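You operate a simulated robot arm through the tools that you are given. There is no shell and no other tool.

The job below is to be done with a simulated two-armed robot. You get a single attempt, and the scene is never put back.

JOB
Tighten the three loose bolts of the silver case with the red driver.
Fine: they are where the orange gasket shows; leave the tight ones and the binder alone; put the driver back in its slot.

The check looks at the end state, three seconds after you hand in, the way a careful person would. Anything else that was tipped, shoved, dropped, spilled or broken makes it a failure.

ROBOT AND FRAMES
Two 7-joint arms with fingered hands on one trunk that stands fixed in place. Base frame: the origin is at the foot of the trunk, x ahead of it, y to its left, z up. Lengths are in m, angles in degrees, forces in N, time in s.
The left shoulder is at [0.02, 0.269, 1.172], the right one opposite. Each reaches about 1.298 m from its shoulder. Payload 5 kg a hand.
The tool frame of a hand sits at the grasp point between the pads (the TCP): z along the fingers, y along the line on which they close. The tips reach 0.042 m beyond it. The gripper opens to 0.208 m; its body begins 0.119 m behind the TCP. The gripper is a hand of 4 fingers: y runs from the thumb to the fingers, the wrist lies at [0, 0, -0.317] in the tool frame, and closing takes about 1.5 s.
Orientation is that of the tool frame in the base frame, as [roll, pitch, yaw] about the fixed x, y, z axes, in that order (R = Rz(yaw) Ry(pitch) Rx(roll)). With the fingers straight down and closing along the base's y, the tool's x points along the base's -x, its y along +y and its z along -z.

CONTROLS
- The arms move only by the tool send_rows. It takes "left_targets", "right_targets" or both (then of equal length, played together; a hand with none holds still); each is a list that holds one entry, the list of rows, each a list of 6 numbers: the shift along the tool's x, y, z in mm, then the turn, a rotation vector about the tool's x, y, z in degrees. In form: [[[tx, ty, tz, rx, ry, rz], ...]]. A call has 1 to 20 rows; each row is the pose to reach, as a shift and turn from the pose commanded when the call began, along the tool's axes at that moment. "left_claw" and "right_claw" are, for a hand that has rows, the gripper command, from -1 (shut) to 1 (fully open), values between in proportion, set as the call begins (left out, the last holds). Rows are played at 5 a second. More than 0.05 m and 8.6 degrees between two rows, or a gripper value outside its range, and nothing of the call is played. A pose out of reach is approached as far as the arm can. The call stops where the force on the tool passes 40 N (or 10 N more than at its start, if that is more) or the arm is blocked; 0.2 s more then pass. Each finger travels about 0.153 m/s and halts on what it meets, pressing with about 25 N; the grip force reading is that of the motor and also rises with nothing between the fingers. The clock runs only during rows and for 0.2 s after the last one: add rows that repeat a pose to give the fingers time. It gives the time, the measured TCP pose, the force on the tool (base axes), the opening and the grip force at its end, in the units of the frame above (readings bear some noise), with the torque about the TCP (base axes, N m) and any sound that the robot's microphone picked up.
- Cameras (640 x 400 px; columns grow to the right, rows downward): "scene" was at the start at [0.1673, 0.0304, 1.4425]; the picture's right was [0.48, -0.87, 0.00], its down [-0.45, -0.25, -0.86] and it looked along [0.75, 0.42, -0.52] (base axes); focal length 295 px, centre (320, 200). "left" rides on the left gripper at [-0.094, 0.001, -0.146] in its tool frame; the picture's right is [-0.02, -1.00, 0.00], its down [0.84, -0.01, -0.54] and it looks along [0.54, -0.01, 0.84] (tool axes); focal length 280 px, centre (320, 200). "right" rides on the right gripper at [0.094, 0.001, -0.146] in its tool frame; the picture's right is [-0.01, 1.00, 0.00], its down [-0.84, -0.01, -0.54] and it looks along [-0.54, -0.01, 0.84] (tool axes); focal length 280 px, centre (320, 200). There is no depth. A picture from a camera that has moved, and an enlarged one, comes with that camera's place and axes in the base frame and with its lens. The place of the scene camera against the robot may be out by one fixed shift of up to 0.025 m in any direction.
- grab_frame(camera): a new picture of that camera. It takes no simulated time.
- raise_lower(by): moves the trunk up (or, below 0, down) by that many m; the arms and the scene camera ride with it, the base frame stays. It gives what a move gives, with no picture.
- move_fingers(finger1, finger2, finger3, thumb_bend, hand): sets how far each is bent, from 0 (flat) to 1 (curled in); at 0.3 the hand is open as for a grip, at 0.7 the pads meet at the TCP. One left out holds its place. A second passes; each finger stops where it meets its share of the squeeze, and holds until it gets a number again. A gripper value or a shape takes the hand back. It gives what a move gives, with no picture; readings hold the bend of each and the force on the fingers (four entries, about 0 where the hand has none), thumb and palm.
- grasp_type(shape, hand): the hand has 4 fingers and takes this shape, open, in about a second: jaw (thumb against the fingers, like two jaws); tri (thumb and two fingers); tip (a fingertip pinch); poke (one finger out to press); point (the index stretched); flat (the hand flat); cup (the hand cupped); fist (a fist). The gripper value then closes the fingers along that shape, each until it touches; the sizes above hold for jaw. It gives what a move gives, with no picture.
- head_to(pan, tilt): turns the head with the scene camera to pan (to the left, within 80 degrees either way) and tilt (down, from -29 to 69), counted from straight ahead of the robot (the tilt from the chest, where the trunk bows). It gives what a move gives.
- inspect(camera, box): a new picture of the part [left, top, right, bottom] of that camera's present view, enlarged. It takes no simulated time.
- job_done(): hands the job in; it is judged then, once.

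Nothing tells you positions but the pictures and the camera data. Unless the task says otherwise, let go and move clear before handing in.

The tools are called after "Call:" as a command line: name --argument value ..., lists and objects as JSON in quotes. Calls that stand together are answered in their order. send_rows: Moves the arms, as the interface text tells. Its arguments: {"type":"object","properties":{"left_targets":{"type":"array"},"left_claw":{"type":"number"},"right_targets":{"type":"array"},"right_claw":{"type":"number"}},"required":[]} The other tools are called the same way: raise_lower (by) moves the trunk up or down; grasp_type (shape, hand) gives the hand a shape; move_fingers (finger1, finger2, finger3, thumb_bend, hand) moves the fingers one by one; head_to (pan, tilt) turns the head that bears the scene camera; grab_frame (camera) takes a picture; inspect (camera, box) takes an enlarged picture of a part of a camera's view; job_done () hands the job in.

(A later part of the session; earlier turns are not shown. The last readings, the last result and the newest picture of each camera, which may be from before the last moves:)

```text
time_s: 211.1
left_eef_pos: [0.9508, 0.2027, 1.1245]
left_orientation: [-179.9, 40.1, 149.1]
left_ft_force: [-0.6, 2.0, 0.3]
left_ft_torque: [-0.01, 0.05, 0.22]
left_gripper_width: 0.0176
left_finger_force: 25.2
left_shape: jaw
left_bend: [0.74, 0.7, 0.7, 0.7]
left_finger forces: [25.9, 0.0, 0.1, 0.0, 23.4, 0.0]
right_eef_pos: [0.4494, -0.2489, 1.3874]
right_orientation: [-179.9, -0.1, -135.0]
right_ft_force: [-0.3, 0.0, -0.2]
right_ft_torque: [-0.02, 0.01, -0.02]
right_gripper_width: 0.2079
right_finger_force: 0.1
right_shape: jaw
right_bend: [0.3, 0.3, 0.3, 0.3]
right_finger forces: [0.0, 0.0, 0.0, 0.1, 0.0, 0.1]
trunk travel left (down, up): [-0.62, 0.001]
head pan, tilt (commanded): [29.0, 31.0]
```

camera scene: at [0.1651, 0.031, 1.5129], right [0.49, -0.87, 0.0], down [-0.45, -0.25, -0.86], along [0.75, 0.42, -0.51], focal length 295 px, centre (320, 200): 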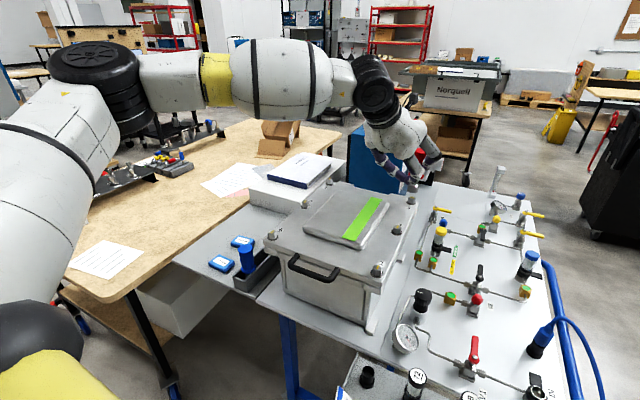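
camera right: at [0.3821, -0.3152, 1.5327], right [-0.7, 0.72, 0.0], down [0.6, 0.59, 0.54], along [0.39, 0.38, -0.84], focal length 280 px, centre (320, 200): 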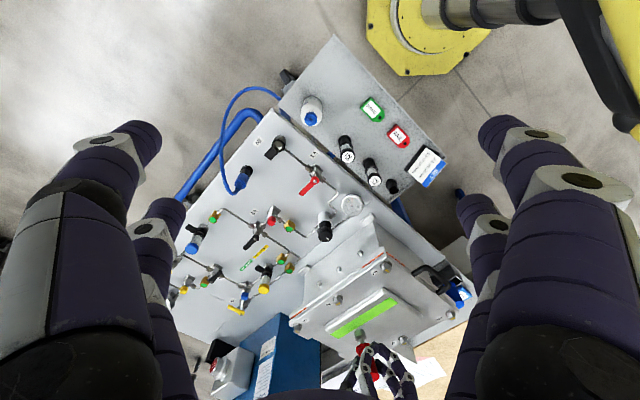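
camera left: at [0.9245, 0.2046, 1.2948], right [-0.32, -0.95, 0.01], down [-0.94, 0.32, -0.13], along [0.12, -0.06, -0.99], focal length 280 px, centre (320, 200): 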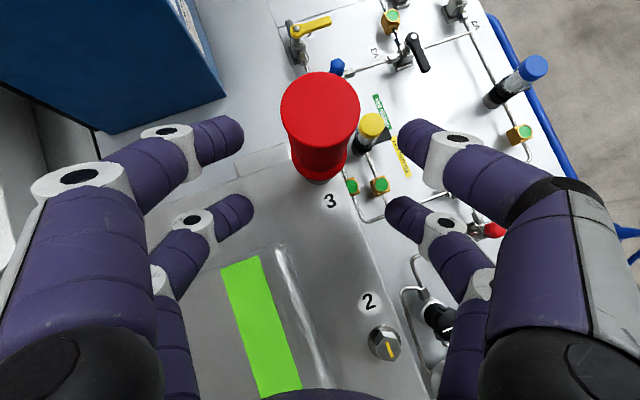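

Untwisted. Lifting the driver straight off bolt 3.

Call:
send_rows --left_targets '[[[-2.6, 0, -3.1, 0, 0, 0], [-5.2, 0, -6.1, 0, 0, 0], [-7.8, 0, -9.2, 0, 0, 0], [-10.4, 0, -12.3, 0, 0, 0], [-13, 0, -15.3, 0, 0, 0], [-19.4, 0, -23, 0, 0, 0], [-28.9, 0, -34.5, 0, 0, 0], [-28.9, 0, -34.5, 0, 0, 0]]]'

Call:
inspect --camera "right" --box '[270, 300, 340, 370]'

Call:
inspect --camera "scene" --box '[370, 150, 450, 230]'

```text
time_s: 212.9
left_eef_pos: [0.9516, 0.2035, 1.1702]
left_orientation: [-180.0, 40.3, 149.0]
left_ft_force: [-0.1, -0.6, -1.1]
left_ft_torque: [0.03, 0.07, 0.01]
left_gripper_width: 0.0173
left_finger_force: 25.1
left_shape: jaw
left_bend: [0.73, 0.7, 0.7, 0.7]
left_finger forces: [23.8, 0.0, 0.0, 0.0, 23.8, 0.1]
right_eef_pos: [0.4496, -0.2498, 1.3857]
right_orientation: [-180.0, 0.0, -134.9]
right_ft_force: [-1.4, -0.3, 0.7]
right_ft_torque: [-0.05, -0.11, 0.0]
right_gripper_width: 0.2079
right_finger_force: 0.1
right_shape: jaw
right_bend: [0.3, 0.3, 0.3, 0.3]
right_finger forces: [0.1, 0.0, 0.1, 0.0, 0.0, 0.0]
trunk travel left (down, up): [-0.62, 0.001]
head pan, tilt (commanded): [29.0, 31.0]
```

```text
5.71 times, centred on (305, 335) of right
camera zoom: at [0.3817, -0.3146, 1.5329], right [-0.7, 0.72, 0.0], down [0.6, 0.59, 0.54], along [0.39, 0.38, -0.84], focal length 1602 px, centre (406, -571)
```

zoom: 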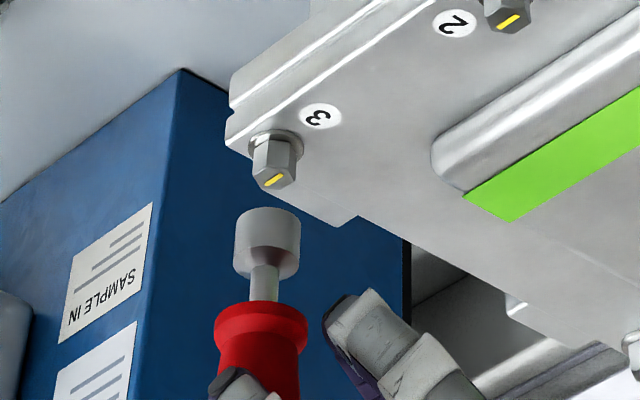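

```text
5.00 times, centred on (410, 190) of scene
camera zoom: at [0.1656, 0.0305, 1.5127], right [0.48, -0.87, 0.0], down [-0.45, -0.25, -0.86], along [0.75, 0.42, -0.51], focal length 1477 px, centre (-130, 250)
```

zoom: 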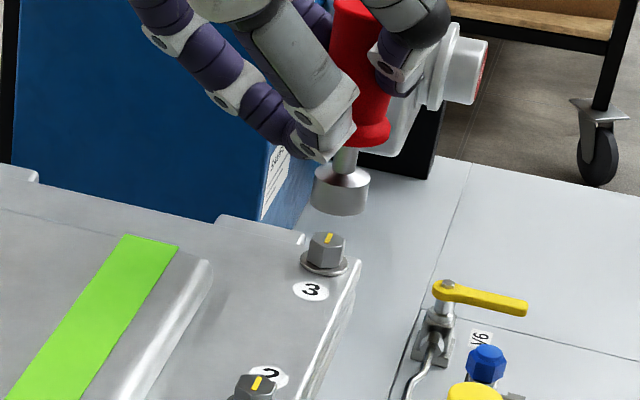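

Bolt 3 is tight too: mark along x, no orange anywhere. To return the driver I need an upright hand, so I'll use bolt 5 once more as a stand for regrasping.

Call:
send_rows --left_targets '[[[26, 16, -22, 0, 0, 0], [52, 32.5, -44, 0, 0, 0], [77, 48.7, -65.6, 0, 0, 0], [103, 65, -87.5, 0, 0, 0], [129, 81, -109.4, 0, 0, 0], [155, 97.3, -131.3, 0, 0, 0], [181, 113.6, -153, 0, 0, 0], [206, 129.8, -175, 0, 0, 0], [232.3, 146, -196.9, 0, 0, 0], [232.3, 146, -196.9, 0, 0, 0]]]'

Call:
inspect --camera "scene" --box '[270, 140, 350, 220]'

Call:
inspect --camera "right" --box '[390, 320, 450, 380]'

```text
time_s: 215.1
left_eef_pos: [0.7643, 0.4847, 1.1687]
left_orientation: [-179.9, 40.1, 149.0]
left_ft_force: [-0.3, -1.3, -1.0]
left_ft_torque: [0.14, 0.11, 0.09]
left_gripper_width: 0.0171
left_finger_force: 24.7
left_shape: jaw
left_bend: [0.73, 0.7, 0.7, 0.7]
left_finger forces: [23.7, 0.0, 0.0, 0.0, 23.6, 0.0]
right_eef_pos: [0.4507, -0.2515, 1.3867]
right_orientation: [179.9, 0.0, -135.0]
right_ft_force: [0.5, 0.8, -0.2]
right_ft_torque: [0.13, 0.06, 0.02]
right_gripper_width: 0.2078
right_finger_force: 0.1
right_shape: jaw
right_bend: [0.3, 0.3, 0.3, 0.3]
right_finger forces: [0.1, 0.0, 0.0, 0.0, 0.0, 0.0]
trunk travel left (down, up): [-0.62, 0.001]
head pan, tilt (commanded): [29.0, 31.0]
```

```text
5.00 times, centred on (310, 180) of scene
camera zoom: at [0.167, 0.0293, 1.5126], right [0.48, -0.88, 0.0], down [-0.45, -0.25, -0.86], along [0.75, 0.42, -0.52], focal length 1477 px, centre (370, 300)
```

zoom: 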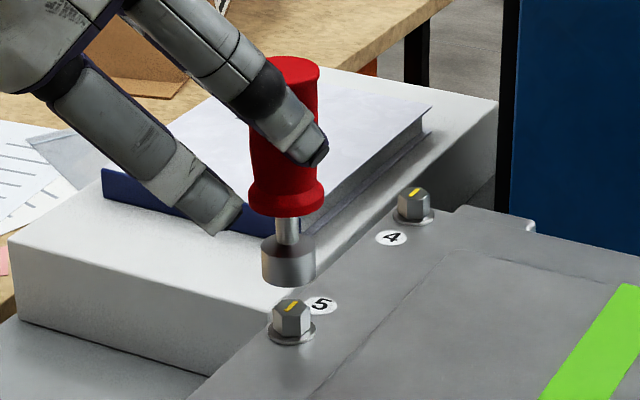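

```text
6.67 times, centred on (420, 350) of right
camera zoom: at [0.383, -0.3161, 1.5321], right [-0.7, 0.72, 0.0], down [0.61, 0.59, 0.54], along [0.39, 0.38, -0.84], focal length 1869 px, centre (-347, -800)
```

zoom: 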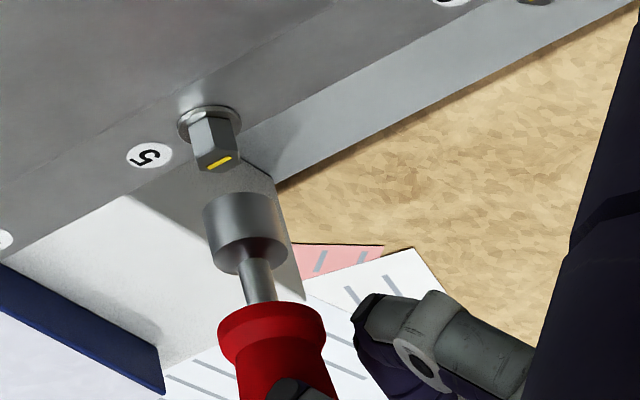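

Call:
send_rows --left_targets '[[[-1.6, 0.3, 1.4, 0, 0, 0], [4, 0.3, 8, 0, 0, 0], [9.4, 0.3, 14.4, 0, 0, 0], [9.4, 0.3, 14.4, 0, 0, 0]]]'

Call:
inspect --camera "scene" --box '[290, 180, 330, 220]'

Call:
inspect --camera "right" --box '[395, 325, 435, 365]'

```text
time_s: 216.1
left_eef_pos: [0.7674, 0.4851, 1.1514]
left_orientation: [-179.8, 40.2, 149.1]
left_ft_force: [-0.1, 0.6, -1.4]
left_ft_torque: [0.05, 0.06, 0.02]
left_gripper_width: 0.0172
left_finger_force: 25.0
left_shape: jaw
left_bend: [0.73, 0.7, 0.7, 0.7]
left_finger forces: [23.7, 0.0, 0.0, 0.0, 23.5, 0.0]
right_eef_pos: [0.4506, -0.2501, 1.3868]
right_orientation: [-179.9, 0.0, -135.0]
right_ft_force: [0.5, 0.5, 0.0]
right_ft_torque: [-0.03, -0.02, 0.01]
right_gripper_width: 0.208
right_finger_force: 0.0
right_shape: jaw
right_bend: [0.3, 0.3, 0.3, 0.3]
right_finger forces: [0.1, 0.0, 0.0, 0.0, 0.0, 0.0]
trunk travel left (down, up): [-0.62, 0.001]
head pan, tilt (commanded): [29.0, 31.0]
```

```text
10.00 times, centred on (310, 200) of scene
camera zoom: at [0.1661, 0.0308, 1.5127], right [0.48, -0.87, 0.0], down [-0.45, -0.25, -0.86], along [0.75, 0.42, -0.51], focal length 2954 px, centre (420, 200)
```

zoom: 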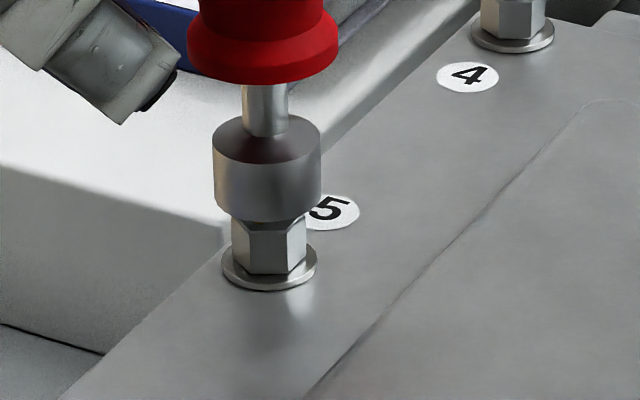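

```text
10.00 times, centred on (415, 345) of right
camera zoom: at [0.3821, -0.3144, 1.5328], right [-0.7, 0.72, 0.0], down [0.6, 0.59, 0.54], along [0.39, 0.38, -0.84], focal length 2804 px, centre (-630, -1250)
```

zoom: 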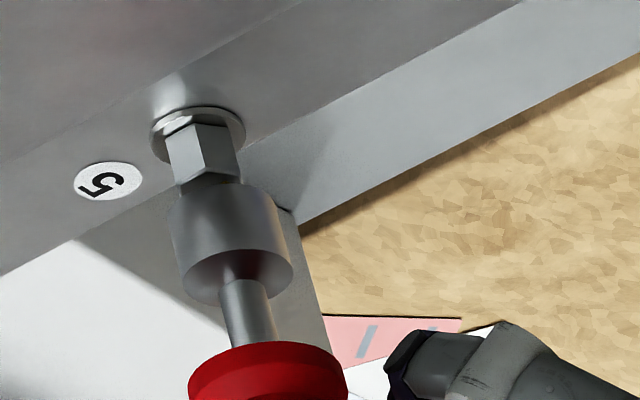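

Call:
send_rows --left_targets '[[[1.4, 0, 3.5, 0, 0, 0], [3.3, 0, 5.8, 0, 0, 0], [4.6, 0, 7.3, 0, 0, 0], [4.6, 0, 7.3, 0, 0, 0]]]'

```text
time_s: 217.1
left_eef_pos: [0.7681, 0.4829, 1.1432]
left_orientation: [-179.8, 40.2, 149.1]
left_ft_force: [0.0, 0.3, 0.0]
left_ft_torque: [0.03, 0.0, 0.0]
left_gripper_width: 0.0174
left_finger_force: 24.5
left_shape: jaw
left_bend: [0.73, 0.7, 0.7, 0.7]
left_finger forces: [23.8, 0.0, 0.0, 0.0, 23.7, 0.0]
right_eef_pos: [0.4503, -0.2502, 1.3867]
right_orientation: [-180.0, 0.0, -135.0]
right_ft_force: [0.1, 0.5, 0.6]
right_ft_torque: [0.0, 0.02, 0.02]
right_gripper_width: 0.2078
right_finger_force: 0.0
right_shape: jaw
right_bend: [0.3, 0.3, 0.3, 0.3]
right_finger forces: [0.0, 0.1, 0.0, 0.1, 0.0, 0.1]
trunk travel left (down, up): [-0.62, 0.001]
head pan, tilt (commanded): [29.0, 31.0]
```

Call:
send_rows --left_targets '[[[1.3, 0, 1.5, 0, 0, 0], [2.6, 0, 3.05, 0, 0, 0], [2.6, 0, 3.05, 0, 0, 0]]]'

Call:
inspect --camera "scene" --box '[290, 180, 330, 220]'

```text
time_s: 217.9
left_eef_pos: [0.7684, 0.4822, 1.1419]
left_orientation: [-179.9, 40.4, 149.0]
left_ft_force: [-1.1, -0.7, 15.9]
left_ft_torque: [-0.29, -0.59, -0.07]
left_gripper_width: 0.0179
left_finger_force: 25.1
left_shape: jaw
left_bend: [0.73, 0.7, 0.7, 0.7]
left_finger forces: [26.9, 0.1, 0.1, 0.0, 27.8, 0.0]
right_eef_pos: [0.4486, -0.2499, 1.3869]
right_orientation: [179.9, 0.0, -135.0]
right_ft_force: [0.4, 0.5, 0.4]
right_ft_torque: [-0.01, 0.0, -0.01]
right_gripper_width: 0.2078
right_finger_force: 0.0
right_shape: jaw
right_bend: [0.3, 0.3, 0.3, 0.3]
right_finger forces: [0.0, 0.0, 0.0, 0.0, 0.0, 0.0]
trunk travel left (down, up): [-0.62, 0.001]
head pan, tilt (commanded): [29.0, 31.0]
```

```text
10.00 times, centred on (310, 200) of scene
camera zoom: at [0.1652, 0.0299, 1.513], right [0.48, -0.87, 0.0], down [-0.45, -0.25, -0.86], along [0.75, 0.42, -0.51], focal length 2954 px, centre (420, 200)
```

zoom: 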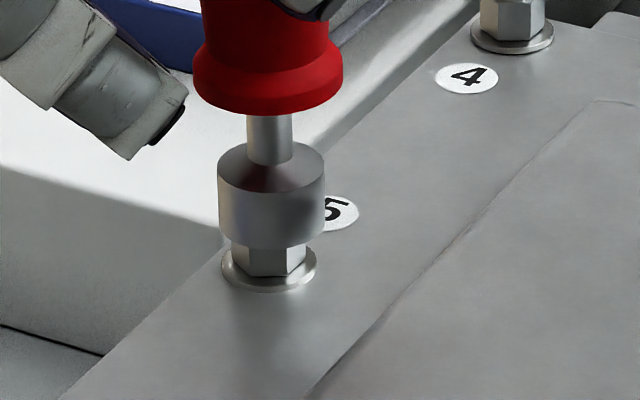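

It rests on the head, slightly out of phase. I'll lift a little, turn 5° the other way in the air (so bolt 5 isn't touched), and lower again.

Call:
send_rows --left_targets '[[[-2.6, 0, -3.1, 0, 0, 0], [-5.2, 0, -6.1, 0, 0, 0], [-5.3, -4.27, -6, -3.21, 0, -3.83], [-5.3, -4.27, -6, -3.21, 0, -3.83]]]'

Call:
send_rows --left_targets '[[[2.6, 0, 3.05, 0, 0, 0], [4.5, 0, 5.3, 0, 0, 0], [5.8, 0, 6.9, 0, 0, 0], [6.5, 0, 7.6, 0, 0, 0], [6.5, 0, 7.6, 0, 0, 0]]]'

```text
time_s: 218.9
left_eef_pos: [0.767, 0.482, 1.1447]
left_orientation: [-179.9, 40.2, 154.2]
left_ft_force: [0.4, 0.7, -2.9]
left_ft_torque: [-0.1, 0.03, -0.06]
left_gripper_width: 0.0178
left_finger_force: 25.3
left_shape: jaw
left_bend: [0.73, 0.7, 0.7, 0.7]
left_finger forces: [25.1, 0.0, 0.1, 0.0, 25.0, 0.1]
right_eef_pos: [0.4497, -0.2483, 1.3872]
right_orientation: [180.0, -0.2, -134.9]
right_ft_force: [1.2, 2.1, -0.1]
right_ft_torque: [-0.15, 0.07, -0.02]
right_gripper_width: 0.2077
right_finger_force: 0.1
right_shape: jaw
right_bend: [0.3, 0.3, 0.3, 0.3]
right_finger forces: [0.0, 0.1, 0.0, 0.0, 0.1, 0.1]
trunk travel left (down, up): [-0.62, 0.001]
head pan, tilt (commanded): [29.0, 31.0]
```

```text
time_s: 220.1
left_eef_pos: [0.7661, 0.4793, 1.1415]
left_orientation: [-179.9, 40.4, 154.0]
left_ft_force: [0.7, -1.3, 25.1]
left_ft_torque: [-0.41, -0.98, -0.06]
left_gripper_width: 0.0182
left_finger_force: 25.2
left_shape: jaw
left_bend: [0.74, 0.7, 0.7, 0.7]
left_finger forces: [28.0, 0.0, 0.0, 0.0, 29.3, 0.0]
right_eef_pos: [0.4488, -0.2503, 1.3869]
right_orientation: [-180.0, 0.1, -135.1]
right_ft_force: [-0.7, 0.0, -1.0]
right_ft_torque: [-0.02, -0.04, -0.01]
right_gripper_width: 0.2077
right_finger_force: 0.0
right_shape: jaw
right_bend: [0.3, 0.3, 0.3, 0.3]
right_finger forces: [0.1, 0.1, 0.0, 0.0, 0.0, 0.1]
trunk travel left (down, up): [-0.62, 0.001]
head pan, tilt (commanded): [29.0, 31.0]
```

Call:
send_rows --left_targets '[[[-3.9, 0, -4.6, 0, 0, 0], [-1.7, 2.6, -6.4, 0, 0, 0], [-1.7, 2.6, -6.4, 0, 0, 0]]]'

Call:
inspect --camera "scene" --box '[290, 180, 330, 220]'

Call:
inspect --camera "right" --box '[395, 325, 435, 365]'

```text
time_s: 220.9
left_eef_pos: [0.7652, 0.4844, 1.1428]
left_orientation: [-179.8, 40.2, 154.1]
left_ft_force: [-0.3, -1.4, 2.0]
left_ft_torque: [-0.23, -0.11, -0.07]
left_gripper_width: 0.0177
left_finger_force: 25.1
left_shape: jaw
left_bend: [0.73, 0.7, 0.7, 0.7]
left_finger forces: [23.7, 0.0, 0.1, 0.1, 25.9, 0.0]
right_eef_pos: [0.4498, -0.2496, 1.3861]
right_orientation: [-179.9, -0.1, -135.0]
right_ft_force: [1.2, -0.1, 0.2]
right_ft_torque: [-0.01, -0.01, 0.01]
right_gripper_width: 0.2078
right_finger_force: 0.1
right_shape: jaw
right_bend: [0.3, 0.3, 0.3, 0.3]
right_finger forces: [0.0, 0.0, 0.1, 0.0, 0.0, 0.0]
trunk travel left (down, up): [-0.62, 0.001]
head pan, tilt (commanded): [29.0, 31.0]
```

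```text
10.00 times, centred on (310, 200) of scene
camera zoom: at [0.1662, 0.0301, 1.5126], right [0.48, -0.87, 0.0], down [-0.45, -0.25, -0.86], along [0.75, 0.42, -0.51], focal length 2954 px, centre (420, 200)
```

zoom: 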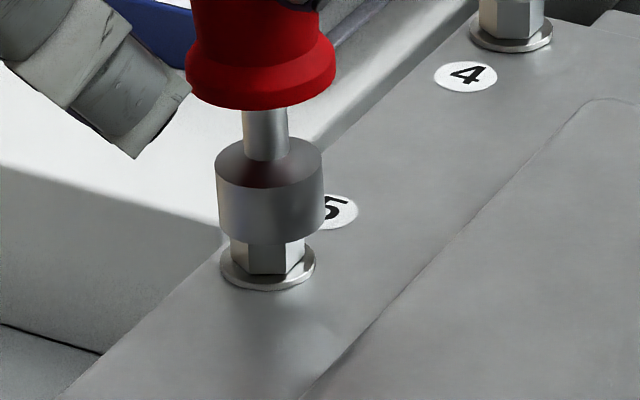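

```text
10.00 times, centred on (415, 345) of right
camera zoom: at [0.3823, -0.3151, 1.5325], right [-0.7, 0.72, 0.0], down [0.6, 0.59, 0.54], along [0.39, 0.38, -0.84], focal length 2804 px, centre (-630, -1250)
```

zoom: 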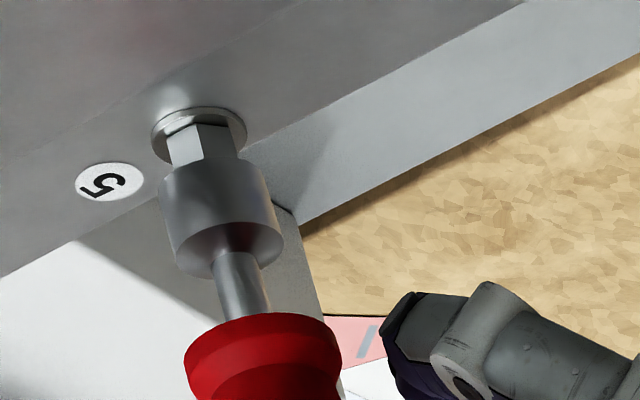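

I want to be sure bolt 5 hasn't moved, so I'll lift 15 mm and look at its mark.

Call:
send_rows --left_targets '[[[-4.9, 0, -5.7, 0, 0, 0], [-9.7, 0, -11.4, 0, 0, 0], [-9.7, 0, -11.4, 0, 0, 0]]]'

Call:
inspect --camera "scene" --box '[290, 180, 330, 220]'

Call:
inspect --camera "right" --box '[395, 325, 435, 365]'

```text
time_s: 221.7
left_eef_pos: [0.7656, 0.4831, 1.1582]
left_orientation: [-179.8, 40.2, 154.1]
left_ft_force: [0.4, -0.1, -1.6]
left_ft_torque: [0.04, 0.06, 0.02]
left_gripper_width: 0.0181
left_finger_force: 24.9
left_shape: jaw
left_bend: [0.73, 0.7, 0.7, 0.7]
left_finger forces: [24.2, 0.1, 0.0, 0.0, 24.1, 0.0]
right_eef_pos: [0.451, -0.2495, 1.3862]
right_orientation: [-180.0, 0.0, -135.0]
right_ft_force: [-0.7, -0.1, -0.4]
right_ft_torque: [-0.02, 0.01, 0.0]
right_gripper_width: 0.2078
right_finger_force: 0.0
right_shape: jaw
right_bend: [0.3, 0.3, 0.3, 0.3]
right_finger forces: [0.0, 0.0, 0.1, 0.0, 0.1, 0.0]
trunk travel left (down, up): [-0.62, 0.001]
head pan, tilt (commanded): [29.0, 31.0]
```

```text
10.00 times, centred on (310, 200) of scene
camera zoom: at [0.1663, 0.0305, 1.5126], right [0.48, -0.87, 0.0], down [-0.45, -0.25, -0.86], along [0.75, 0.42, -0.52], focal length 2954 px, centre (420, 200)
```

zoom: 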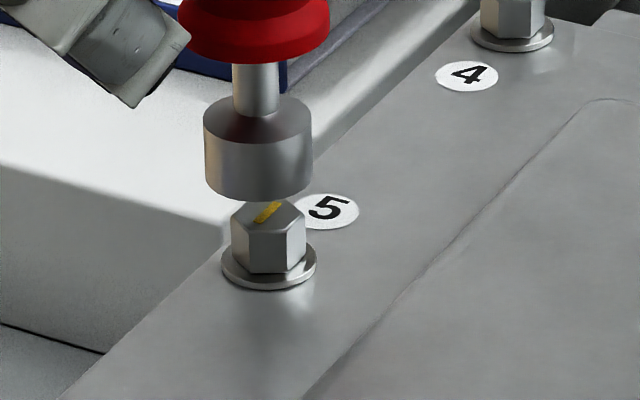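

```text
10.00 times, centred on (415, 345) of right
camera zoom: at [0.3825, -0.3146, 1.5326], right [-0.7, 0.72, 0.0], down [0.6, 0.59, 0.54], along [0.39, 0.38, -0.84], focal length 2804 px, centre (-630, -1250)
```

zoom: 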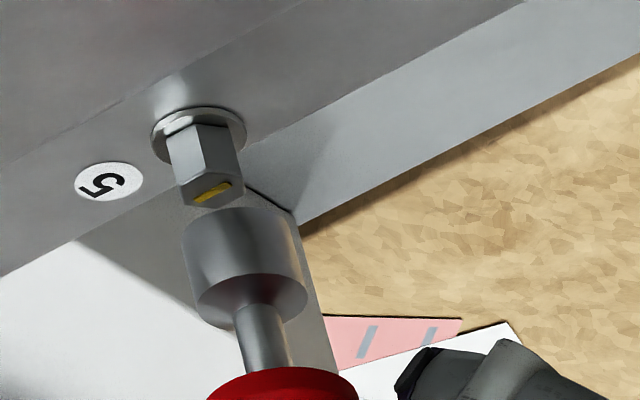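

Bolt 5 is unmoved. The socket is about 2.7 mm off to the back-left, so I'll correct that, lower, and search clockwise.

Call:
send_rows --left_targets '[[[-1.9, -1.2, 1.6, 0, 0, 0], [2, -1.2, 6.2, 0, 0, 0], [4.6, -1.2, 9.2, 0, 0, 0], [4.6, -1.2, 9.2, 0, 0, 0]]]'

Call:
inspect --camera "scene" --box '[290, 180, 330, 220]'

Call:
inspect --camera "right" --box '[395, 325, 435, 365]'

```text
time_s: 222.7
left_eef_pos: [0.7665, 0.4822, 1.1479]
left_orientation: [-179.8, 40.3, 154.1]
left_ft_force: [0.3, 0.0, -1.4]
left_ft_torque: [0.05, 0.06, -0.02]
left_gripper_width: 0.0181
left_finger_force: 25.0
left_shape: jaw
left_bend: [0.73, 0.7, 0.7, 0.7]
left_finger forces: [24.3, 0.0, 0.0, 0.1, 24.0, 0.1]
right_eef_pos: [0.4508, -0.25, 1.3873]
right_orientation: [180.0, 0.0, -135.0]
right_ft_force: [-0.1, 0.2, -0.4]
right_ft_torque: [-0.03, -0.02, -0.02]
right_gripper_width: 0.2078
right_finger_force: 0.1
right_shape: jaw
right_bend: [0.3, 0.3, 0.3, 0.3]
right_finger forces: [0.1, 0.0, 0.1, 0.0, 0.0, 0.0]
trunk travel left (down, up): [-0.62, 0.001]
head pan, tilt (commanded): [29.0, 31.0]
```

```text
10.00 times, centred on (310, 200) of scene
camera zoom: at [0.1663, 0.0306, 1.5127], right [0.48, -0.87, 0.0], down [-0.45, -0.25, -0.86], along [0.75, 0.42, -0.52], focal length 2954 px, centre (420, 200)
```

zoom: 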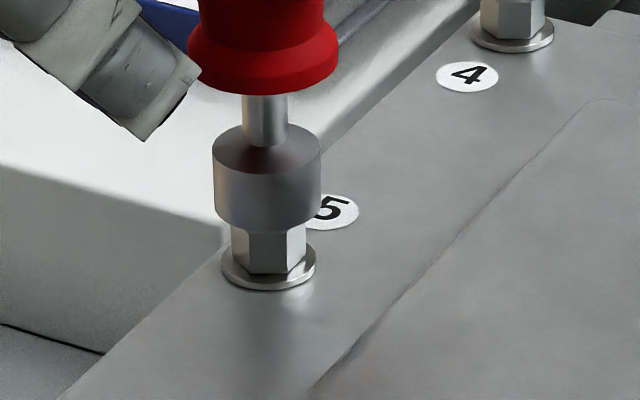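

```text
10.00 times, centred on (415, 345) of right
camera zoom: at [0.3824, -0.3145, 1.5327], right [-0.7, 0.72, 0.0], down [0.6, 0.59, 0.54], along [0.39, 0.38, -0.84], focal length 2804 px, centre (-630, -1250)
```

zoom: 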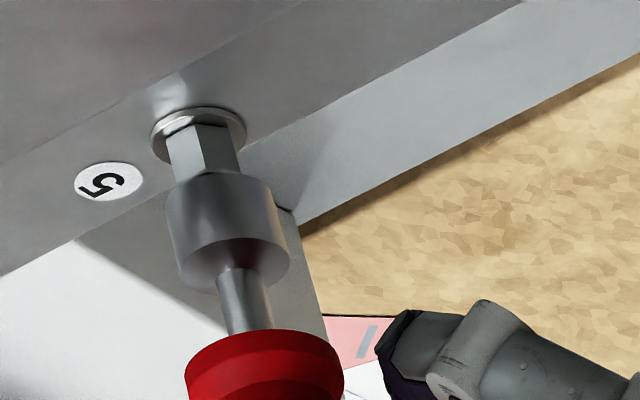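

Aligned again. Lowering with light pressure and turning slowly clockwise.

Call:
send_rows --left_targets '[[[1.6, -0.2, 2.3, 0, 0, 0], [2.9, -0.2, 3.8, 0, 0, 0], [3.8, -0.2, 4.9, 0, 0, 0], [3.8, -0.2, 4.9, 0, 0, 0]]]'

Call:
send_rows --left_targets '[[[0, 1.7, 0, 1.29, 0, 1.53], [-0.1, 3.4, 0.1, 2.57, 0, 3.06], [-0.2, 5.1, 0.2, 3.86, 0, 4.6], [-0.4, 6.8, 0.3, 5.14, 0, 6.13], [-0.57, 8.51, 0.48, 6.43, 0, 7.66], [-0.57, 8.51, 0.48, 6.43, 0, 7.66]]]'

```text
time_s: 223.7
left_eef_pos: [0.7673, 0.4811, 1.1429]
left_orientation: [-179.8, 40.1, 154.1]
left_ft_force: [0.7, 1.0, 0.4]
left_ft_torque: [0.08, 0.02, 0.01]
left_gripper_width: 0.018
left_finger_force: 25.0
left_shape: jaw
left_bend: [0.73, 0.7, 0.7, 0.7]
left_finger forces: [24.4, 0.0, 0.0, 0.0, 24.2, 0.1]
right_eef_pos: [0.4492, -0.25, 1.3871]
right_orientation: [179.9, -0.1, -134.9]
right_ft_force: [-0.4, -0.1, -0.2]
right_ft_torque: [0.07, -0.03, -0.04]
right_gripper_width: 0.2079
right_finger_force: 0.1
right_shape: jaw
right_bend: [0.3, 0.3, 0.3, 0.3]
right_finger forces: [0.0, 0.1, 0.1, 0.0, 0.0, 0.0]
trunk travel left (down, up): [-0.62, 0.001]
head pan, tilt (commanded): [29.0, 31.0]
```

```text
time_s: 225.1
left_eef_pos: [0.7716, 0.487, 1.1426]
left_orientation: [-179.9, 40.2, 144.1]
left_ft_force: [-0.2, 0.6, -0.4]
left_ft_torque: [0.1, -0.04, 0.02]
left_gripper_width: 0.0178
left_finger_force: 25.0
left_shape: jaw
left_bend: [0.73, 0.7, 0.7, 0.7]
left_finger forces: [24.6, 0.0, 0.1, 0.1, 23.8, 0.0]
right_eef_pos: [0.4501, -0.2495, 1.3868]
right_orientation: [180.0, 0.0, -135.0]
right_ft_force: [0.3, 0.3, -0.1]
right_ft_torque: [0.0, 0.03, -0.01]
right_gripper_width: 0.208
right_finger_force: 0.0
right_shape: jaw
right_bend: [0.3, 0.3, 0.3, 0.3]
right_finger forces: [0.0, 0.1, 0.0, 0.0, 0.0, 0.1]
trunk travel left (down, up): [-0.62, 0.001]
head pan, tilt (commanded): [29.0, 31.0]
```

Call:
send_rows --left_targets '[[[1.3, 0, 1.5, 0, 0, 0], [2.6, 0, 3.05, 0, 0, 0], [2.6, 0, 3.05, 0, 0, 0]]]'

```text
time_s: 225.9
left_eef_pos: [0.7724, 0.489, 1.1409]
left_orientation: [180.0, 40.3, 144.0]
left_ft_force: [-0.8, 0.1, 11.7]
left_ft_torque: [-0.15, -0.44, 0.01]
left_gripper_width: 0.0183
left_finger_force: 25.2
left_shape: jaw
left_bend: [0.73, 0.7, 0.7, 0.7]
left_finger forces: [26.0, 0.0, 0.0, 0.0, 25.8, 0.0]
right_eef_pos: [0.4495, -0.2493, 1.3871]
right_orientation: [-180.0, 0.0, -135.0]
right_ft_force: [0.2, 0.0, -0.3]
right_ft_torque: [0.0, 0.03, 0.0]
right_gripper_width: 0.2079
right_finger_force: 0.0
right_shape: jaw
right_bend: [0.3, 0.3, 0.3, 0.3]
right_finger forces: [0.0, 0.0, 0.0, 0.1, 0.0, 0.1]
trunk travel left (down, up): [-0.62, 0.001]
head pan, tilt (commanded): [29.0, 31.0]
```

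Resting with about 12 N. Turning clockwise up to 20° to find the hex.

Call:
send_rows --left_targets '[[[-0.14, 4.27, 0.12, 3.21, 0, 3.83], [-0.57, 8.51, 0.48, 6.43, 0, 7.66], [-1.28, 12.68, 1.07, 9.64, 0, 11.5], [-2.26, 16.76, 1.9, 12.86, 0, 15.3], [-2.26, 16.76, 1.9, 12.86, 0, 15.3]]]'

Call:
inspect --camera "scene" --box '[290, 180, 330, 220]'

Call:
inspect --camera "right" --box '[395, 325, 435, 365]'

```text
time_s: 227.1
left_eef_pos: [0.783, 0.501, 1.1404]
left_orientation: [180.0, 40.2, 124.0]
left_ft_force: [-1.0, 0.4, 14.8]
left_ft_torque: [-0.57, -0.36, 0.2]
left_gripper_width: 0.0184
left_finger_force: 24.9
left_shape: jaw
left_bend: [0.74, 0.7, 0.7, 0.7]
left_finger forces: [27.8, 0.0, 0.0, 0.0, 27.9, 0.1]
right_eef_pos: [0.4497, -0.2496, 1.3877]
right_orientation: [-179.9, -0.1, -135.0]
right_ft_force: [-0.2, -0.4, 0.9]
right_ft_torque: [-0.03, -0.04, 0.03]
right_gripper_width: 0.2081
right_finger_force: 0.0
right_shape: jaw
right_bend: [0.3, 0.3, 0.3, 0.3]
right_finger forces: [0.0, 0.1, 0.0, 0.0, 0.1, 0.0]
trunk travel left (down, up): [-0.62, 0.001]
head pan, tilt (commanded): [29.0, 31.0]
```

```text
10.00 times, centred on (310, 200) of scene
camera zoom: at [0.1652, 0.0302, 1.5129], right [0.48, -0.87, 0.0], down [-0.45, -0.25, -0.86], along [0.75, 0.42, -0.51], focal length 2954 px, centre (420, 200)
```

zoom: 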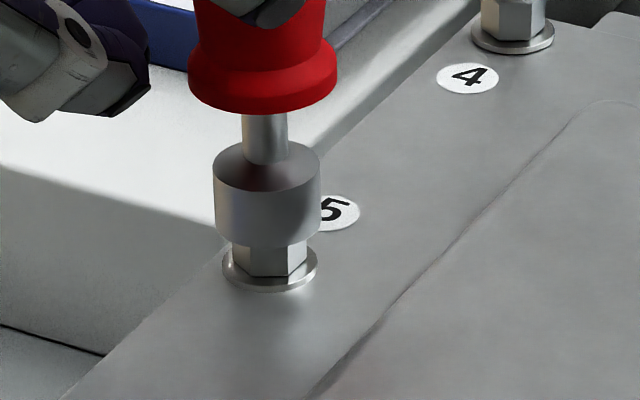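

```text
10.00 times, centred on (415, 345) of right
camera zoom: at [0.3813, -0.3149, 1.533], right [-0.7, 0.72, 0.0], down [0.6, 0.59, 0.54], along [0.39, 0.38, -0.84], focal length 2804 px, centre (-630, -1250)
```

zoom: 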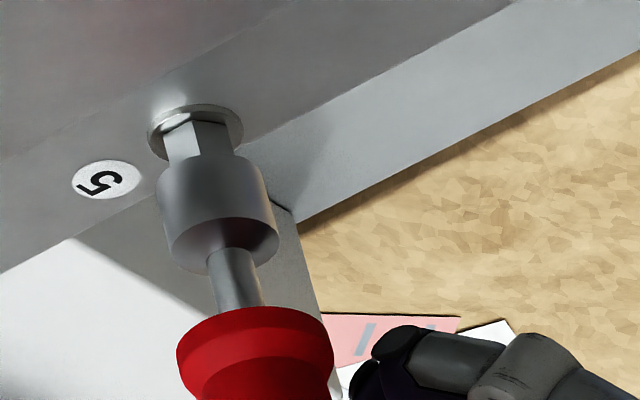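

Call:
send_rows --left_targets '[[[-0.14, 4.27, 0.12, 3.21, 0, 3.83], [-0.57, 8.51, 0.48, 6.43, 0, 7.66], [-1.0, 10.6, 0.75, 8.0, 0, 9.6], [-1.0, 10.6, 0.75, 8.0, 0, 9.6]]]'

```text
time_s: 228.1
left_eef_pos: [0.7937, 0.5048, 1.1405]
left_orientation: [180.0, 40.2, 111.4]
left_ft_force: [-1.5, -0.1, 15.2]
left_ft_torque: [-0.65, -0.03, 0.09]
left_gripper_width: 0.0183
left_finger_force: 24.6
left_shape: jaw
left_bend: [0.74, 0.7, 0.7, 0.7]
left_finger forces: [26.9, 0.1, 0.1, 0.0, 28.9, 0.0]
right_eef_pos: [0.4502, -0.2492, 1.3877]
right_orientation: [-180.0, 0.0, -134.9]
right_ft_force: [0.1, 1.0, -0.1]
right_ft_torque: [0.01, -0.02, 0.02]
right_gripper_width: 0.2079
right_finger_force: 0.0
right_shape: jaw
right_bend: [0.3, 0.3, 0.3, 0.3]
right_finger forces: [0.1, 0.1, 0.1, 0.0, 0.0, 0.0]
trunk travel left (down, up): [-0.62, 0.001]
head pan, tilt (commanded): [29.0, 31.0]
```

Call:
send_rows --left_targets '[[[-0.1, 3.4, 0.1, 2.57, 0, 3.06], [-0.4, 6.8, 0.3, 5.14, 0, 6.13], [-0.8, 10.2, 0.7, 7.7, 0, 9.2], [-0.8, 10.2, 0.7, 7.7, 0, 9.2]]]'

Call:
inspect --camera "scene" --box '[290, 180, 330, 220]'

Call:
inspect --camera "right" --box '[395, 325, 435, 365]'

```text
time_s: 229.1
left_eef_pos: [0.8031, 0.5101, 1.1371]
left_orientation: [179.8, 40.1, 99.4]
left_ft_force: [-1.2, -0.1, -2.9]
left_ft_torque: [0.01, 0.17, -0.09]
left_gripper_width: 0.0178
left_finger_force: 25.3
left_shape: jaw
left_bend: [0.73, 0.7, 0.7, 0.7]
left_finger forces: [22.9, 0.0, 0.1, 0.0, 24.3, 0.0]
right_eef_pos: [0.4509, -0.25, 1.3865]
right_orientation: [179.9, 0.1, -134.9]
right_ft_force: [0.2, 0.4, 0.8]
right_ft_torque: [-0.04, -0.01, 0.0]
right_gripper_width: 0.2079
right_finger_force: 0.0
right_shape: jaw
right_bend: [0.3, 0.3, 0.3, 0.3]
right_finger forces: [0.0, 0.0, 0.0, 0.0, 0.1, 0.0]
trunk travel left (down, up): [-0.62, 0.001]
head pan, tilt (commanded): [29.0, 31.0]
```

```text
10.00 times, centred on (310, 200) of scene
camera zoom: at [0.1662, 0.0309, 1.5126], right [0.48, -0.87, 0.0], down [-0.45, -0.25, -0.86], along [0.75, 0.42, -0.52], focal length 2954 px, centre (420, 200)
```

zoom: 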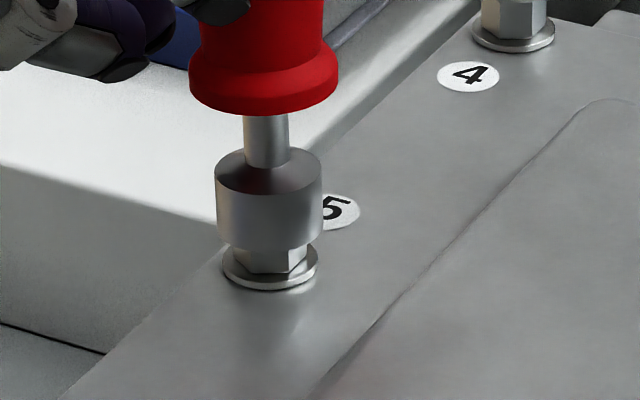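

```text
10.00 times, centred on (415, 345) of right
camera zoom: at [0.3824, -0.3142, 1.5327], right [-0.7, 0.72, 0.0], down [0.6, 0.59, 0.54], along [0.39, 0.38, -0.84], focal length 2804 px, centre (-630, -1250)
```

zoom: 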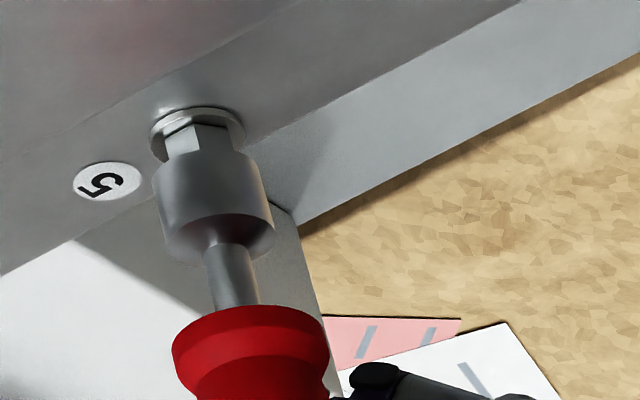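

It dropped over the hex. Seating it fully.

Call:
send_rows --left_targets '[[[1.9, 0, 2.3, 0, 0, 0], [3.9, 0, 4.6, 0, 0, 0], [5.8, 0, 6.9, 0, 0, 0], [7.7, 0, 9.2, 0, 0, 0], [9, 0, 10.7, 0, 0, 0], [9, 0, 10.7, 0, 0, 0]]]'

Call:
inspect --camera "scene" --box '[270, 140, 350, 220]'

```text
time_s: 230.5
left_eef_pos: [0.8017, 0.5067, 1.1246]
left_orientation: [179.7, 40.2, 99.4]
left_ft_force: [-1.1, -0.3, 5.0]
left_ft_torque: [-0.23, 0.04, -0.11]
left_gripper_width: 0.0181
left_finger_force: 25.1
left_shape: jaw
left_bend: [0.73, 0.7, 0.7, 0.7]
left_finger forces: [23.9, 0.1, 0.0, 0.0, 25.4, 0.0]
right_eef_pos: [0.4504, -0.2496, 1.3869]
right_orientation: [-180.0, 0.0, -135.0]
right_ft_force: [-0.9, -0.3, -0.2]
right_ft_torque: [0.0, 0.03, -0.02]
right_gripper_width: 0.208
right_finger_force: 0.0
right_shape: jaw
right_bend: [0.3, 0.3, 0.3, 0.3]
right_finger forces: [0.0, 0.1, 0.0, 0.1, 0.0, 0.0]
trunk travel left (down, up): [-0.62, 0.001]
head pan, tilt (commanded): [29.0, 31.0]
```

```text
5.00 times, centred on (310, 180) of scene
camera zoom: at [0.1658, 0.0302, 1.5128], right [0.48, -0.87, 0.0], down [-0.45, -0.25, -0.86], along [0.75, 0.42, -0.51], focal length 1477 px, centre (370, 300)
```

zoom: 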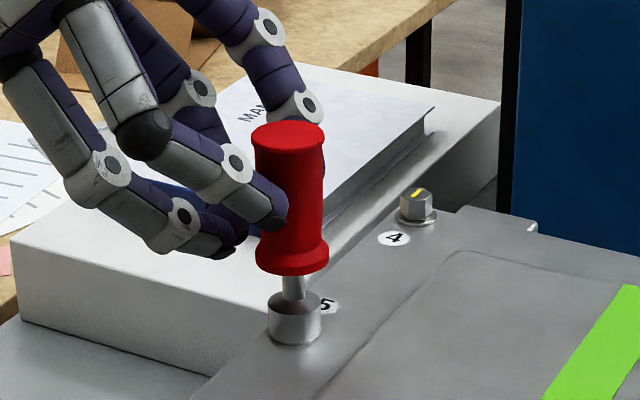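

Seated. I'll release, check that the driver stands, and back the hand away.

Call:
send_rows --left_targets '[[[-0.6, 0, -0.8, 0, 0, 0], [-0.6, 0, -0.8, 0, 0, 0]]]'

Call:
send_rows --left_targets '[[[0, 0, 0, 0, 0, 0], [0, 0, 0, 0, 0, 0], [0, 0, 0, 0, 0, 0], [0, 0, 0, 0, 0, 0], [0, 0, 0, 0, 0, 0]]]' --left_claw -0.04

Call:
grab_frame --camera "left"

```text
time_s: 231.1
left_eef_pos: [0.8034, 0.5072, 1.126]
left_orientation: [179.7, 40.1, 99.4]
left_ft_force: [-1.3, -1.2, 5.7]
left_ft_torque: [-0.26, 0.04, -0.09]
left_gripper_width: 0.0177
left_finger_force: 25.1
left_shape: jaw
left_bend: [0.73, 0.7, 0.7, 0.7]
left_finger forces: [23.7, 0.1, 0.0, 0.0, 25.4, 0.0]
right_eef_pos: [0.4496, -0.2492, 1.3866]
right_orientation: [-180.0, 0.0, -135.1]
right_ft_force: [0.5, -0.3, 0.4]
right_ft_torque: [-0.01, -0.02, 0.0]
right_gripper_width: 0.2079
right_finger_force: 0.1
right_shape: jaw
right_bend: [0.3, 0.3, 0.3, 0.3]
right_finger forces: [0.1, 0.1, 0.0, 0.0, 0.0, 0.0]
trunk travel left (down, up): [-0.62, 0.001]
head pan, tilt (commanded): [29.0, 31.0]
```

```text
time_s: 232.3
left_eef_pos: [0.8031, 0.5068, 1.1263]
left_orientation: [179.7, 40.2, 99.4]
left_ft_force: [0.3, 0.2, -0.8]
left_ft_torque: [-0.03, 0.04, 0.01]
left_gripper_width: 0.0994
left_finger_force: 0.1
left_shape: jaw
left_bend: [0.73, 0.73, 0.73, 0.7]
left_finger forces: [0.1, 0.1, 0.0, 0.0, 0.0, 0.1]
right_eef_pos: [0.4508, -0.2498, 1.3873]
right_orientation: [-179.9, -0.1, -135.0]
right_ft_force: [-0.2, -0.4, -0.3]
right_ft_torque: [0.04, -0.01, -0.01]
right_gripper_width: 0.2077
right_finger_force: 0.0
right_shape: jaw
right_bend: [0.3, 0.3, 0.3, 0.3]
right_finger forces: [0.1, 0.1, 0.0, 0.0, 0.1, 0.0]
trunk travel left (down, up): [-0.62, 0.001]
head pan, tilt (commanded): [29.0, 31.0]
```

```text
taken
camera left: at [0.7994, 0.5314, 1.2964], right [-0.98, -0.18, 0.01], down [-0.18, 0.98, -0.13], along [0.02, -0.13, -0.99], focal length 280 px, centre (320, 200)
```

left: 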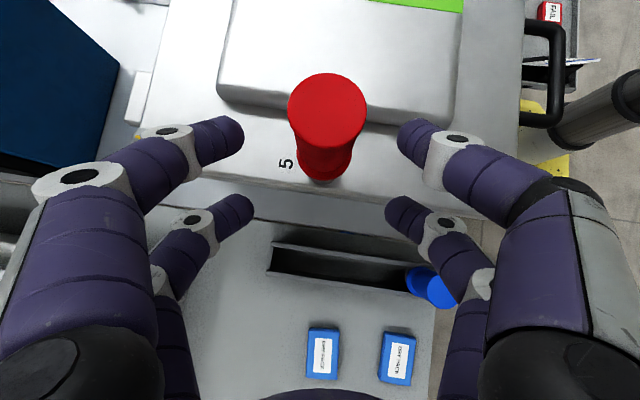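

It stands upright. This view also shows the tray, so I'll enlarge the empty slot before moving on.

Call:
inspect --camera "left" --box '[250, 225, 460, 325]'

Call:
send_rows --left_targets '[[[20, 0, -18, 0, 0, 0], [40, 0, -36, 0, 0, 0], [60, 0, -54, 0, 0, 0], [70, 0, -80, 0, 0, 0], [60, 0, -115, 0, 0, 0], [50, 0, -150, 0, 0, 0], [50, 0, -150, 0, 0, 0]]]'

Call:
grab_frame --camera "left"

Call:
grab_frame --camera "scene"

```text
3.05 times, centred on (355, 275) of left
camera zoom: at [0.7994, 0.5314, 1.2964], right [-0.98, -0.18, 0.01], down [-0.18, 0.98, -0.13], along [0.02, -0.13, -0.99], focal length 854 px, centre (213, -29)
```

zoom: 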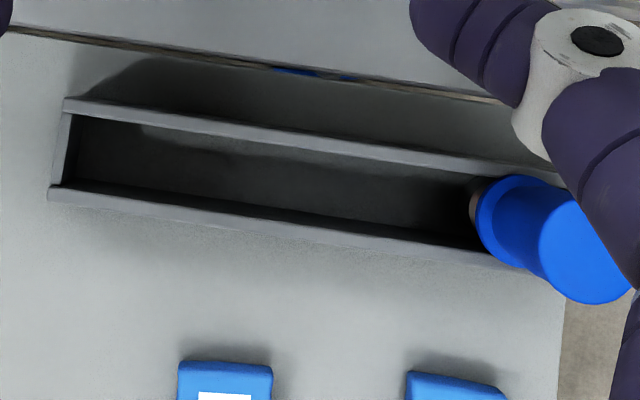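

```text
time_s: 233.9
left_eef_pos: [0.7829, 0.6416, 1.2075]
left_orientation: [179.9, 40.2, 99.5]
left_ft_force: [0.3, -0.7, 0.0]
left_ft_torque: [-0.01, 0.0, 0.04]
left_gripper_width: 0.0998
left_finger_force: 0.0
left_shape: jaw
left_bend: [0.73, 0.73, 0.73, 0.7]
left_finger forces: [0.1, 0.0, 0.0, 0.0, 0.1, 0.0]
right_eef_pos: [0.4495, -0.2493, 1.3869]
right_orientation: [-180.0, 0.0, -135.0]
right_ft_force: [-0.3, 0.8, -0.2]
right_ft_torque: [-0.04, 0.01, 0.01]
right_gripper_width: 0.2079
right_finger_force: 0.2
right_shape: jaw
right_bend: [0.3, 0.3, 0.3, 0.3]
right_finger forces: [0.0, 0.1, 0.1, 0.1, 0.1, 0.0]
trunk travel left (down, up): [-0.62, 0.001]
head pan, tilt (commanded): [29.0, 31.0]
```

```text
taken
camera left: at [0.7783, 0.6651, 1.3784], right [-0.98, -0.18, 0.01], down [-0.18, 0.98, -0.13], along [0.02, -0.13, -0.99], focal length 280 px, centre (320, 200)
```

left: 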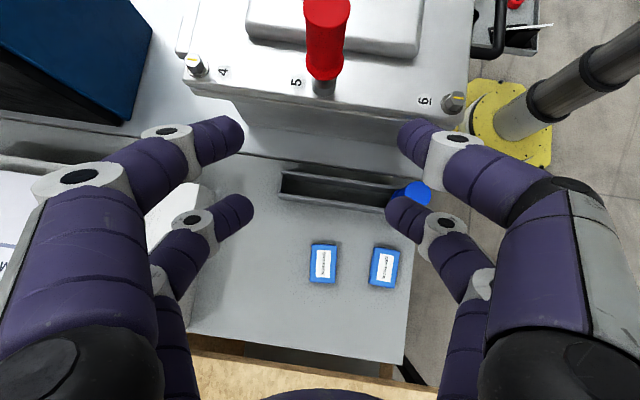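

```text
taken
camera scene: at [0.1664, 0.0306, 1.5126], right [0.48, -0.87, 0.0], down [-0.45, -0.25, -0.86], along [0.75, 0.42, -0.52], focal length 295 px, centre (320, 200)
```

scene: 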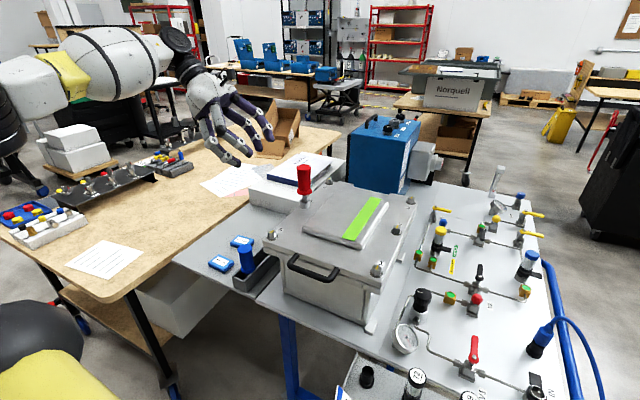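

The driver stands alone on bolt 5 and the hand is clear. Now I'll straighten the hand to vertical and turn it back to its picking direction (yaw −90).

Call:
send_rows --left_targets '[[[0, 0, 0, 0, 8, 0], [0, 0, 0, 0, 16, 0], [0, 0, 0, 0, 24, 0], [0, 0, 0, 0, 32, 0], [0, 0, 0, 0, 40.2, 0], [0, 0, 0, 0, 40.2, 0]]]'

Call:
send_rows --left_targets '[[[0, 0, -10, 0, 0, -7.7], [0, 0, -20, 0, 0, -15.5], [0, 0, -30, 0, 0, -23.2], [0, 0, -30, 0, 0, -31], [0, 0, -30, 0, 0, -38.7], [0, 0, -30, 0, 0, -46.5], [0, 0, -30, 0, 0, -54.2], [0, 0, -30, 0, 0, -62], [0, 0, -30, 0, 0, -69.7], [0, 0, -30, 0, 0, -77.5], [0, 0, -30, 0, 0, -85.2]]]'

Call:
send_rows --left_targets '[[[0, 0, 0, 0, 0, -7.7], [0, 0, 0, 0, 0, -15.5], [0, 0, 0, 0, 0, -23.2], [0, 0, 0, 0, 0, -31], [0, 0, 0, 0, 0, -38.7], [0, 0, 0, 0, 0, -46.5], [0, 0, 0, 0, 0, -54.2], [0, 0, 0, 0, 0, -62], [0, 0, 0, 0, 0, -69.7], [0, 0, 0, 0, 0, -77.5], [0, 0, 0, 0, 0, -85.3], [0, 0, 0, 0, 0, -85.3]]]'

Call:
grab_frame --camera "left"

```text
time_s: 235.3
left_eef_pos: [0.7796, 0.6429, 1.207]
left_orientation: [179.9, -0.1, 99.5]
left_ft_force: [-0.8, 1.0, -0.9]
left_ft_torque: [-0.18, -0.04, 0.01]
left_gripper_width: 0.0998
left_finger_force: 0.1
left_shape: jaw
left_bend: [0.73, 0.73, 0.73, 0.7]
left_finger forces: [0.0, 0.0, 0.1, 0.0, 0.0, 0.1]
right_eef_pos: [0.4498, -0.2476, 1.3864]
right_orientation: [-180.0, 0.0, -135.0]
right_ft_force: [-0.5, 1.3, -0.4]
right_ft_torque: [-0.17, 0.0, -0.02]
right_gripper_width: 0.2079
right_finger_force: 0.1
right_shape: jaw
right_bend: [0.3, 0.3, 0.3, 0.3]
right_finger forces: [0.0, 0.1, 0.0, 0.0, 0.1, 0.2]
trunk travel left (down, up): [-0.62, 0.001]
head pan, tilt (commanded): [29.0, 31.0]
```

```text
time_s: 237.7
left_eef_pos: [0.7803, 0.641, 1.2392]
left_orientation: [-180.0, 0.2, -175.2]
left_ft_force: [-0.7, 0.1, -1.0]
left_ft_torque: [-0.03, 0.0, -0.04]
left_gripper_width: 0.0998
left_finger_force: 0.0
left_shape: jaw
left_bend: [0.73, 0.73, 0.73, 0.7]
left_finger forces: [0.1, 0.0, 0.0, 0.0, 0.0, 0.0]
right_eef_pos: [0.4499, -0.2496, 1.3865]
right_orientation: [-180.0, -0.1, -135.0]
right_ft_force: [0.9, 0.2, -0.3]
right_ft_torque: [0.0, -0.02, 0.01]
right_gripper_width: 0.2079
right_finger_force: 0.1
right_shape: jaw
right_bend: [0.3, 0.3, 0.3, 0.3]
right_finger forces: [0.0, 0.0, 0.1, 0.0, 0.0, 0.0]
trunk travel left (down, up): [-0.62, 0.001]
head pan, tilt (commanded): [29.0, 31.0]
```

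```text
time_s: 240.3
left_eef_pos: [0.7805, 0.6403, 1.2379]
left_orientation: [-180.0, 0.0, -89.9]
left_ft_force: [-0.6, -0.8, -1.4]
left_ft_torque: [-0.03, -0.02, 0.02]
left_gripper_width: 0.0994
left_finger_force: 0.0
left_shape: jaw
left_bend: [0.73, 0.73, 0.73, 0.7]
left_finger forces: [0.0, 0.0, 0.0, 0.0, 0.0, 0.0]
right_eef_pos: [0.4499, -0.2485, 1.3871]
right_orientation: [-180.0, 0.0, -135.1]
right_ft_force: [0.5, -1.0, 0.2]
right_ft_torque: [0.03, 0.01, 0.01]
right_gripper_width: 0.2081
right_finger_force: 0.1
right_shape: jaw
right_bend: [0.3, 0.3, 0.3, 0.3]
right_finger forces: [0.1, 0.1, 0.0, 0.0, 0.1, 0.1]
trunk travel left (down, up): [-0.62, 0.001]
head pan, tilt (commanded): [29.0, 31.0]
```

```text
taken
camera left: at [0.7776, 0.735, 1.3832], right [1.0, 0.02, 0.0], down [0.01, -0.84, 0.54], along [0.01, -0.54, -0.84], focal length 280 px, centre (320, 200)
```

left: 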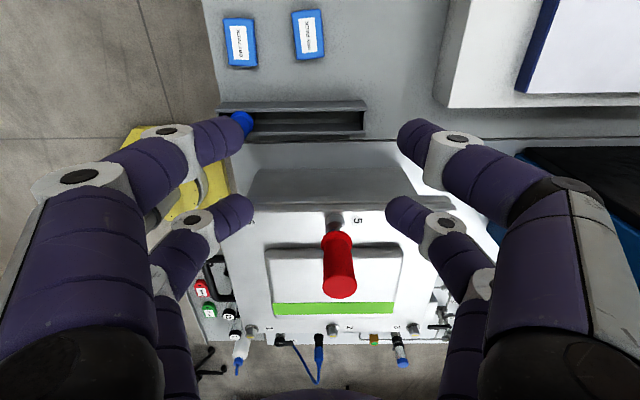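

Call:
inspect --camera "left" --box '[270, 80, 390, 150]'

Call:
inspect --camera "left" --box '[270, 190, 410, 340]'

```text
5.33 times, centred on (330, 115) of left
camera zoom: at [0.7776, 0.735, 1.3832], right [1.0, 0.02, 0.0], down [0.01, -0.84, 0.54], along [0.01, -0.54, -0.84], focal length 1495 px, centre (267, 653)
```

zoom: 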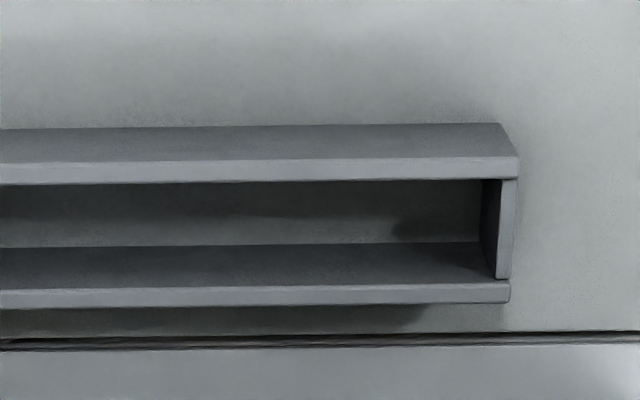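

```text
2.67 times, centred on (340, 265) of left
camera zoom: at [0.7776, 0.735, 1.3832], right [1.0, 0.02, 0.0], down [0.01, -0.84, 0.54], along [0.01, -0.54, -0.84], focal length 748 px, centre (267, 27)
```

zoom: 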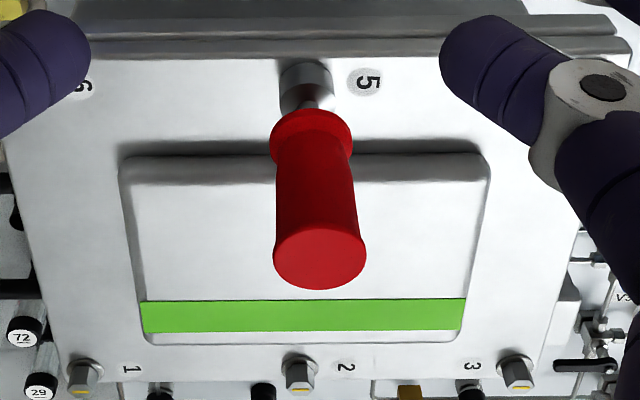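

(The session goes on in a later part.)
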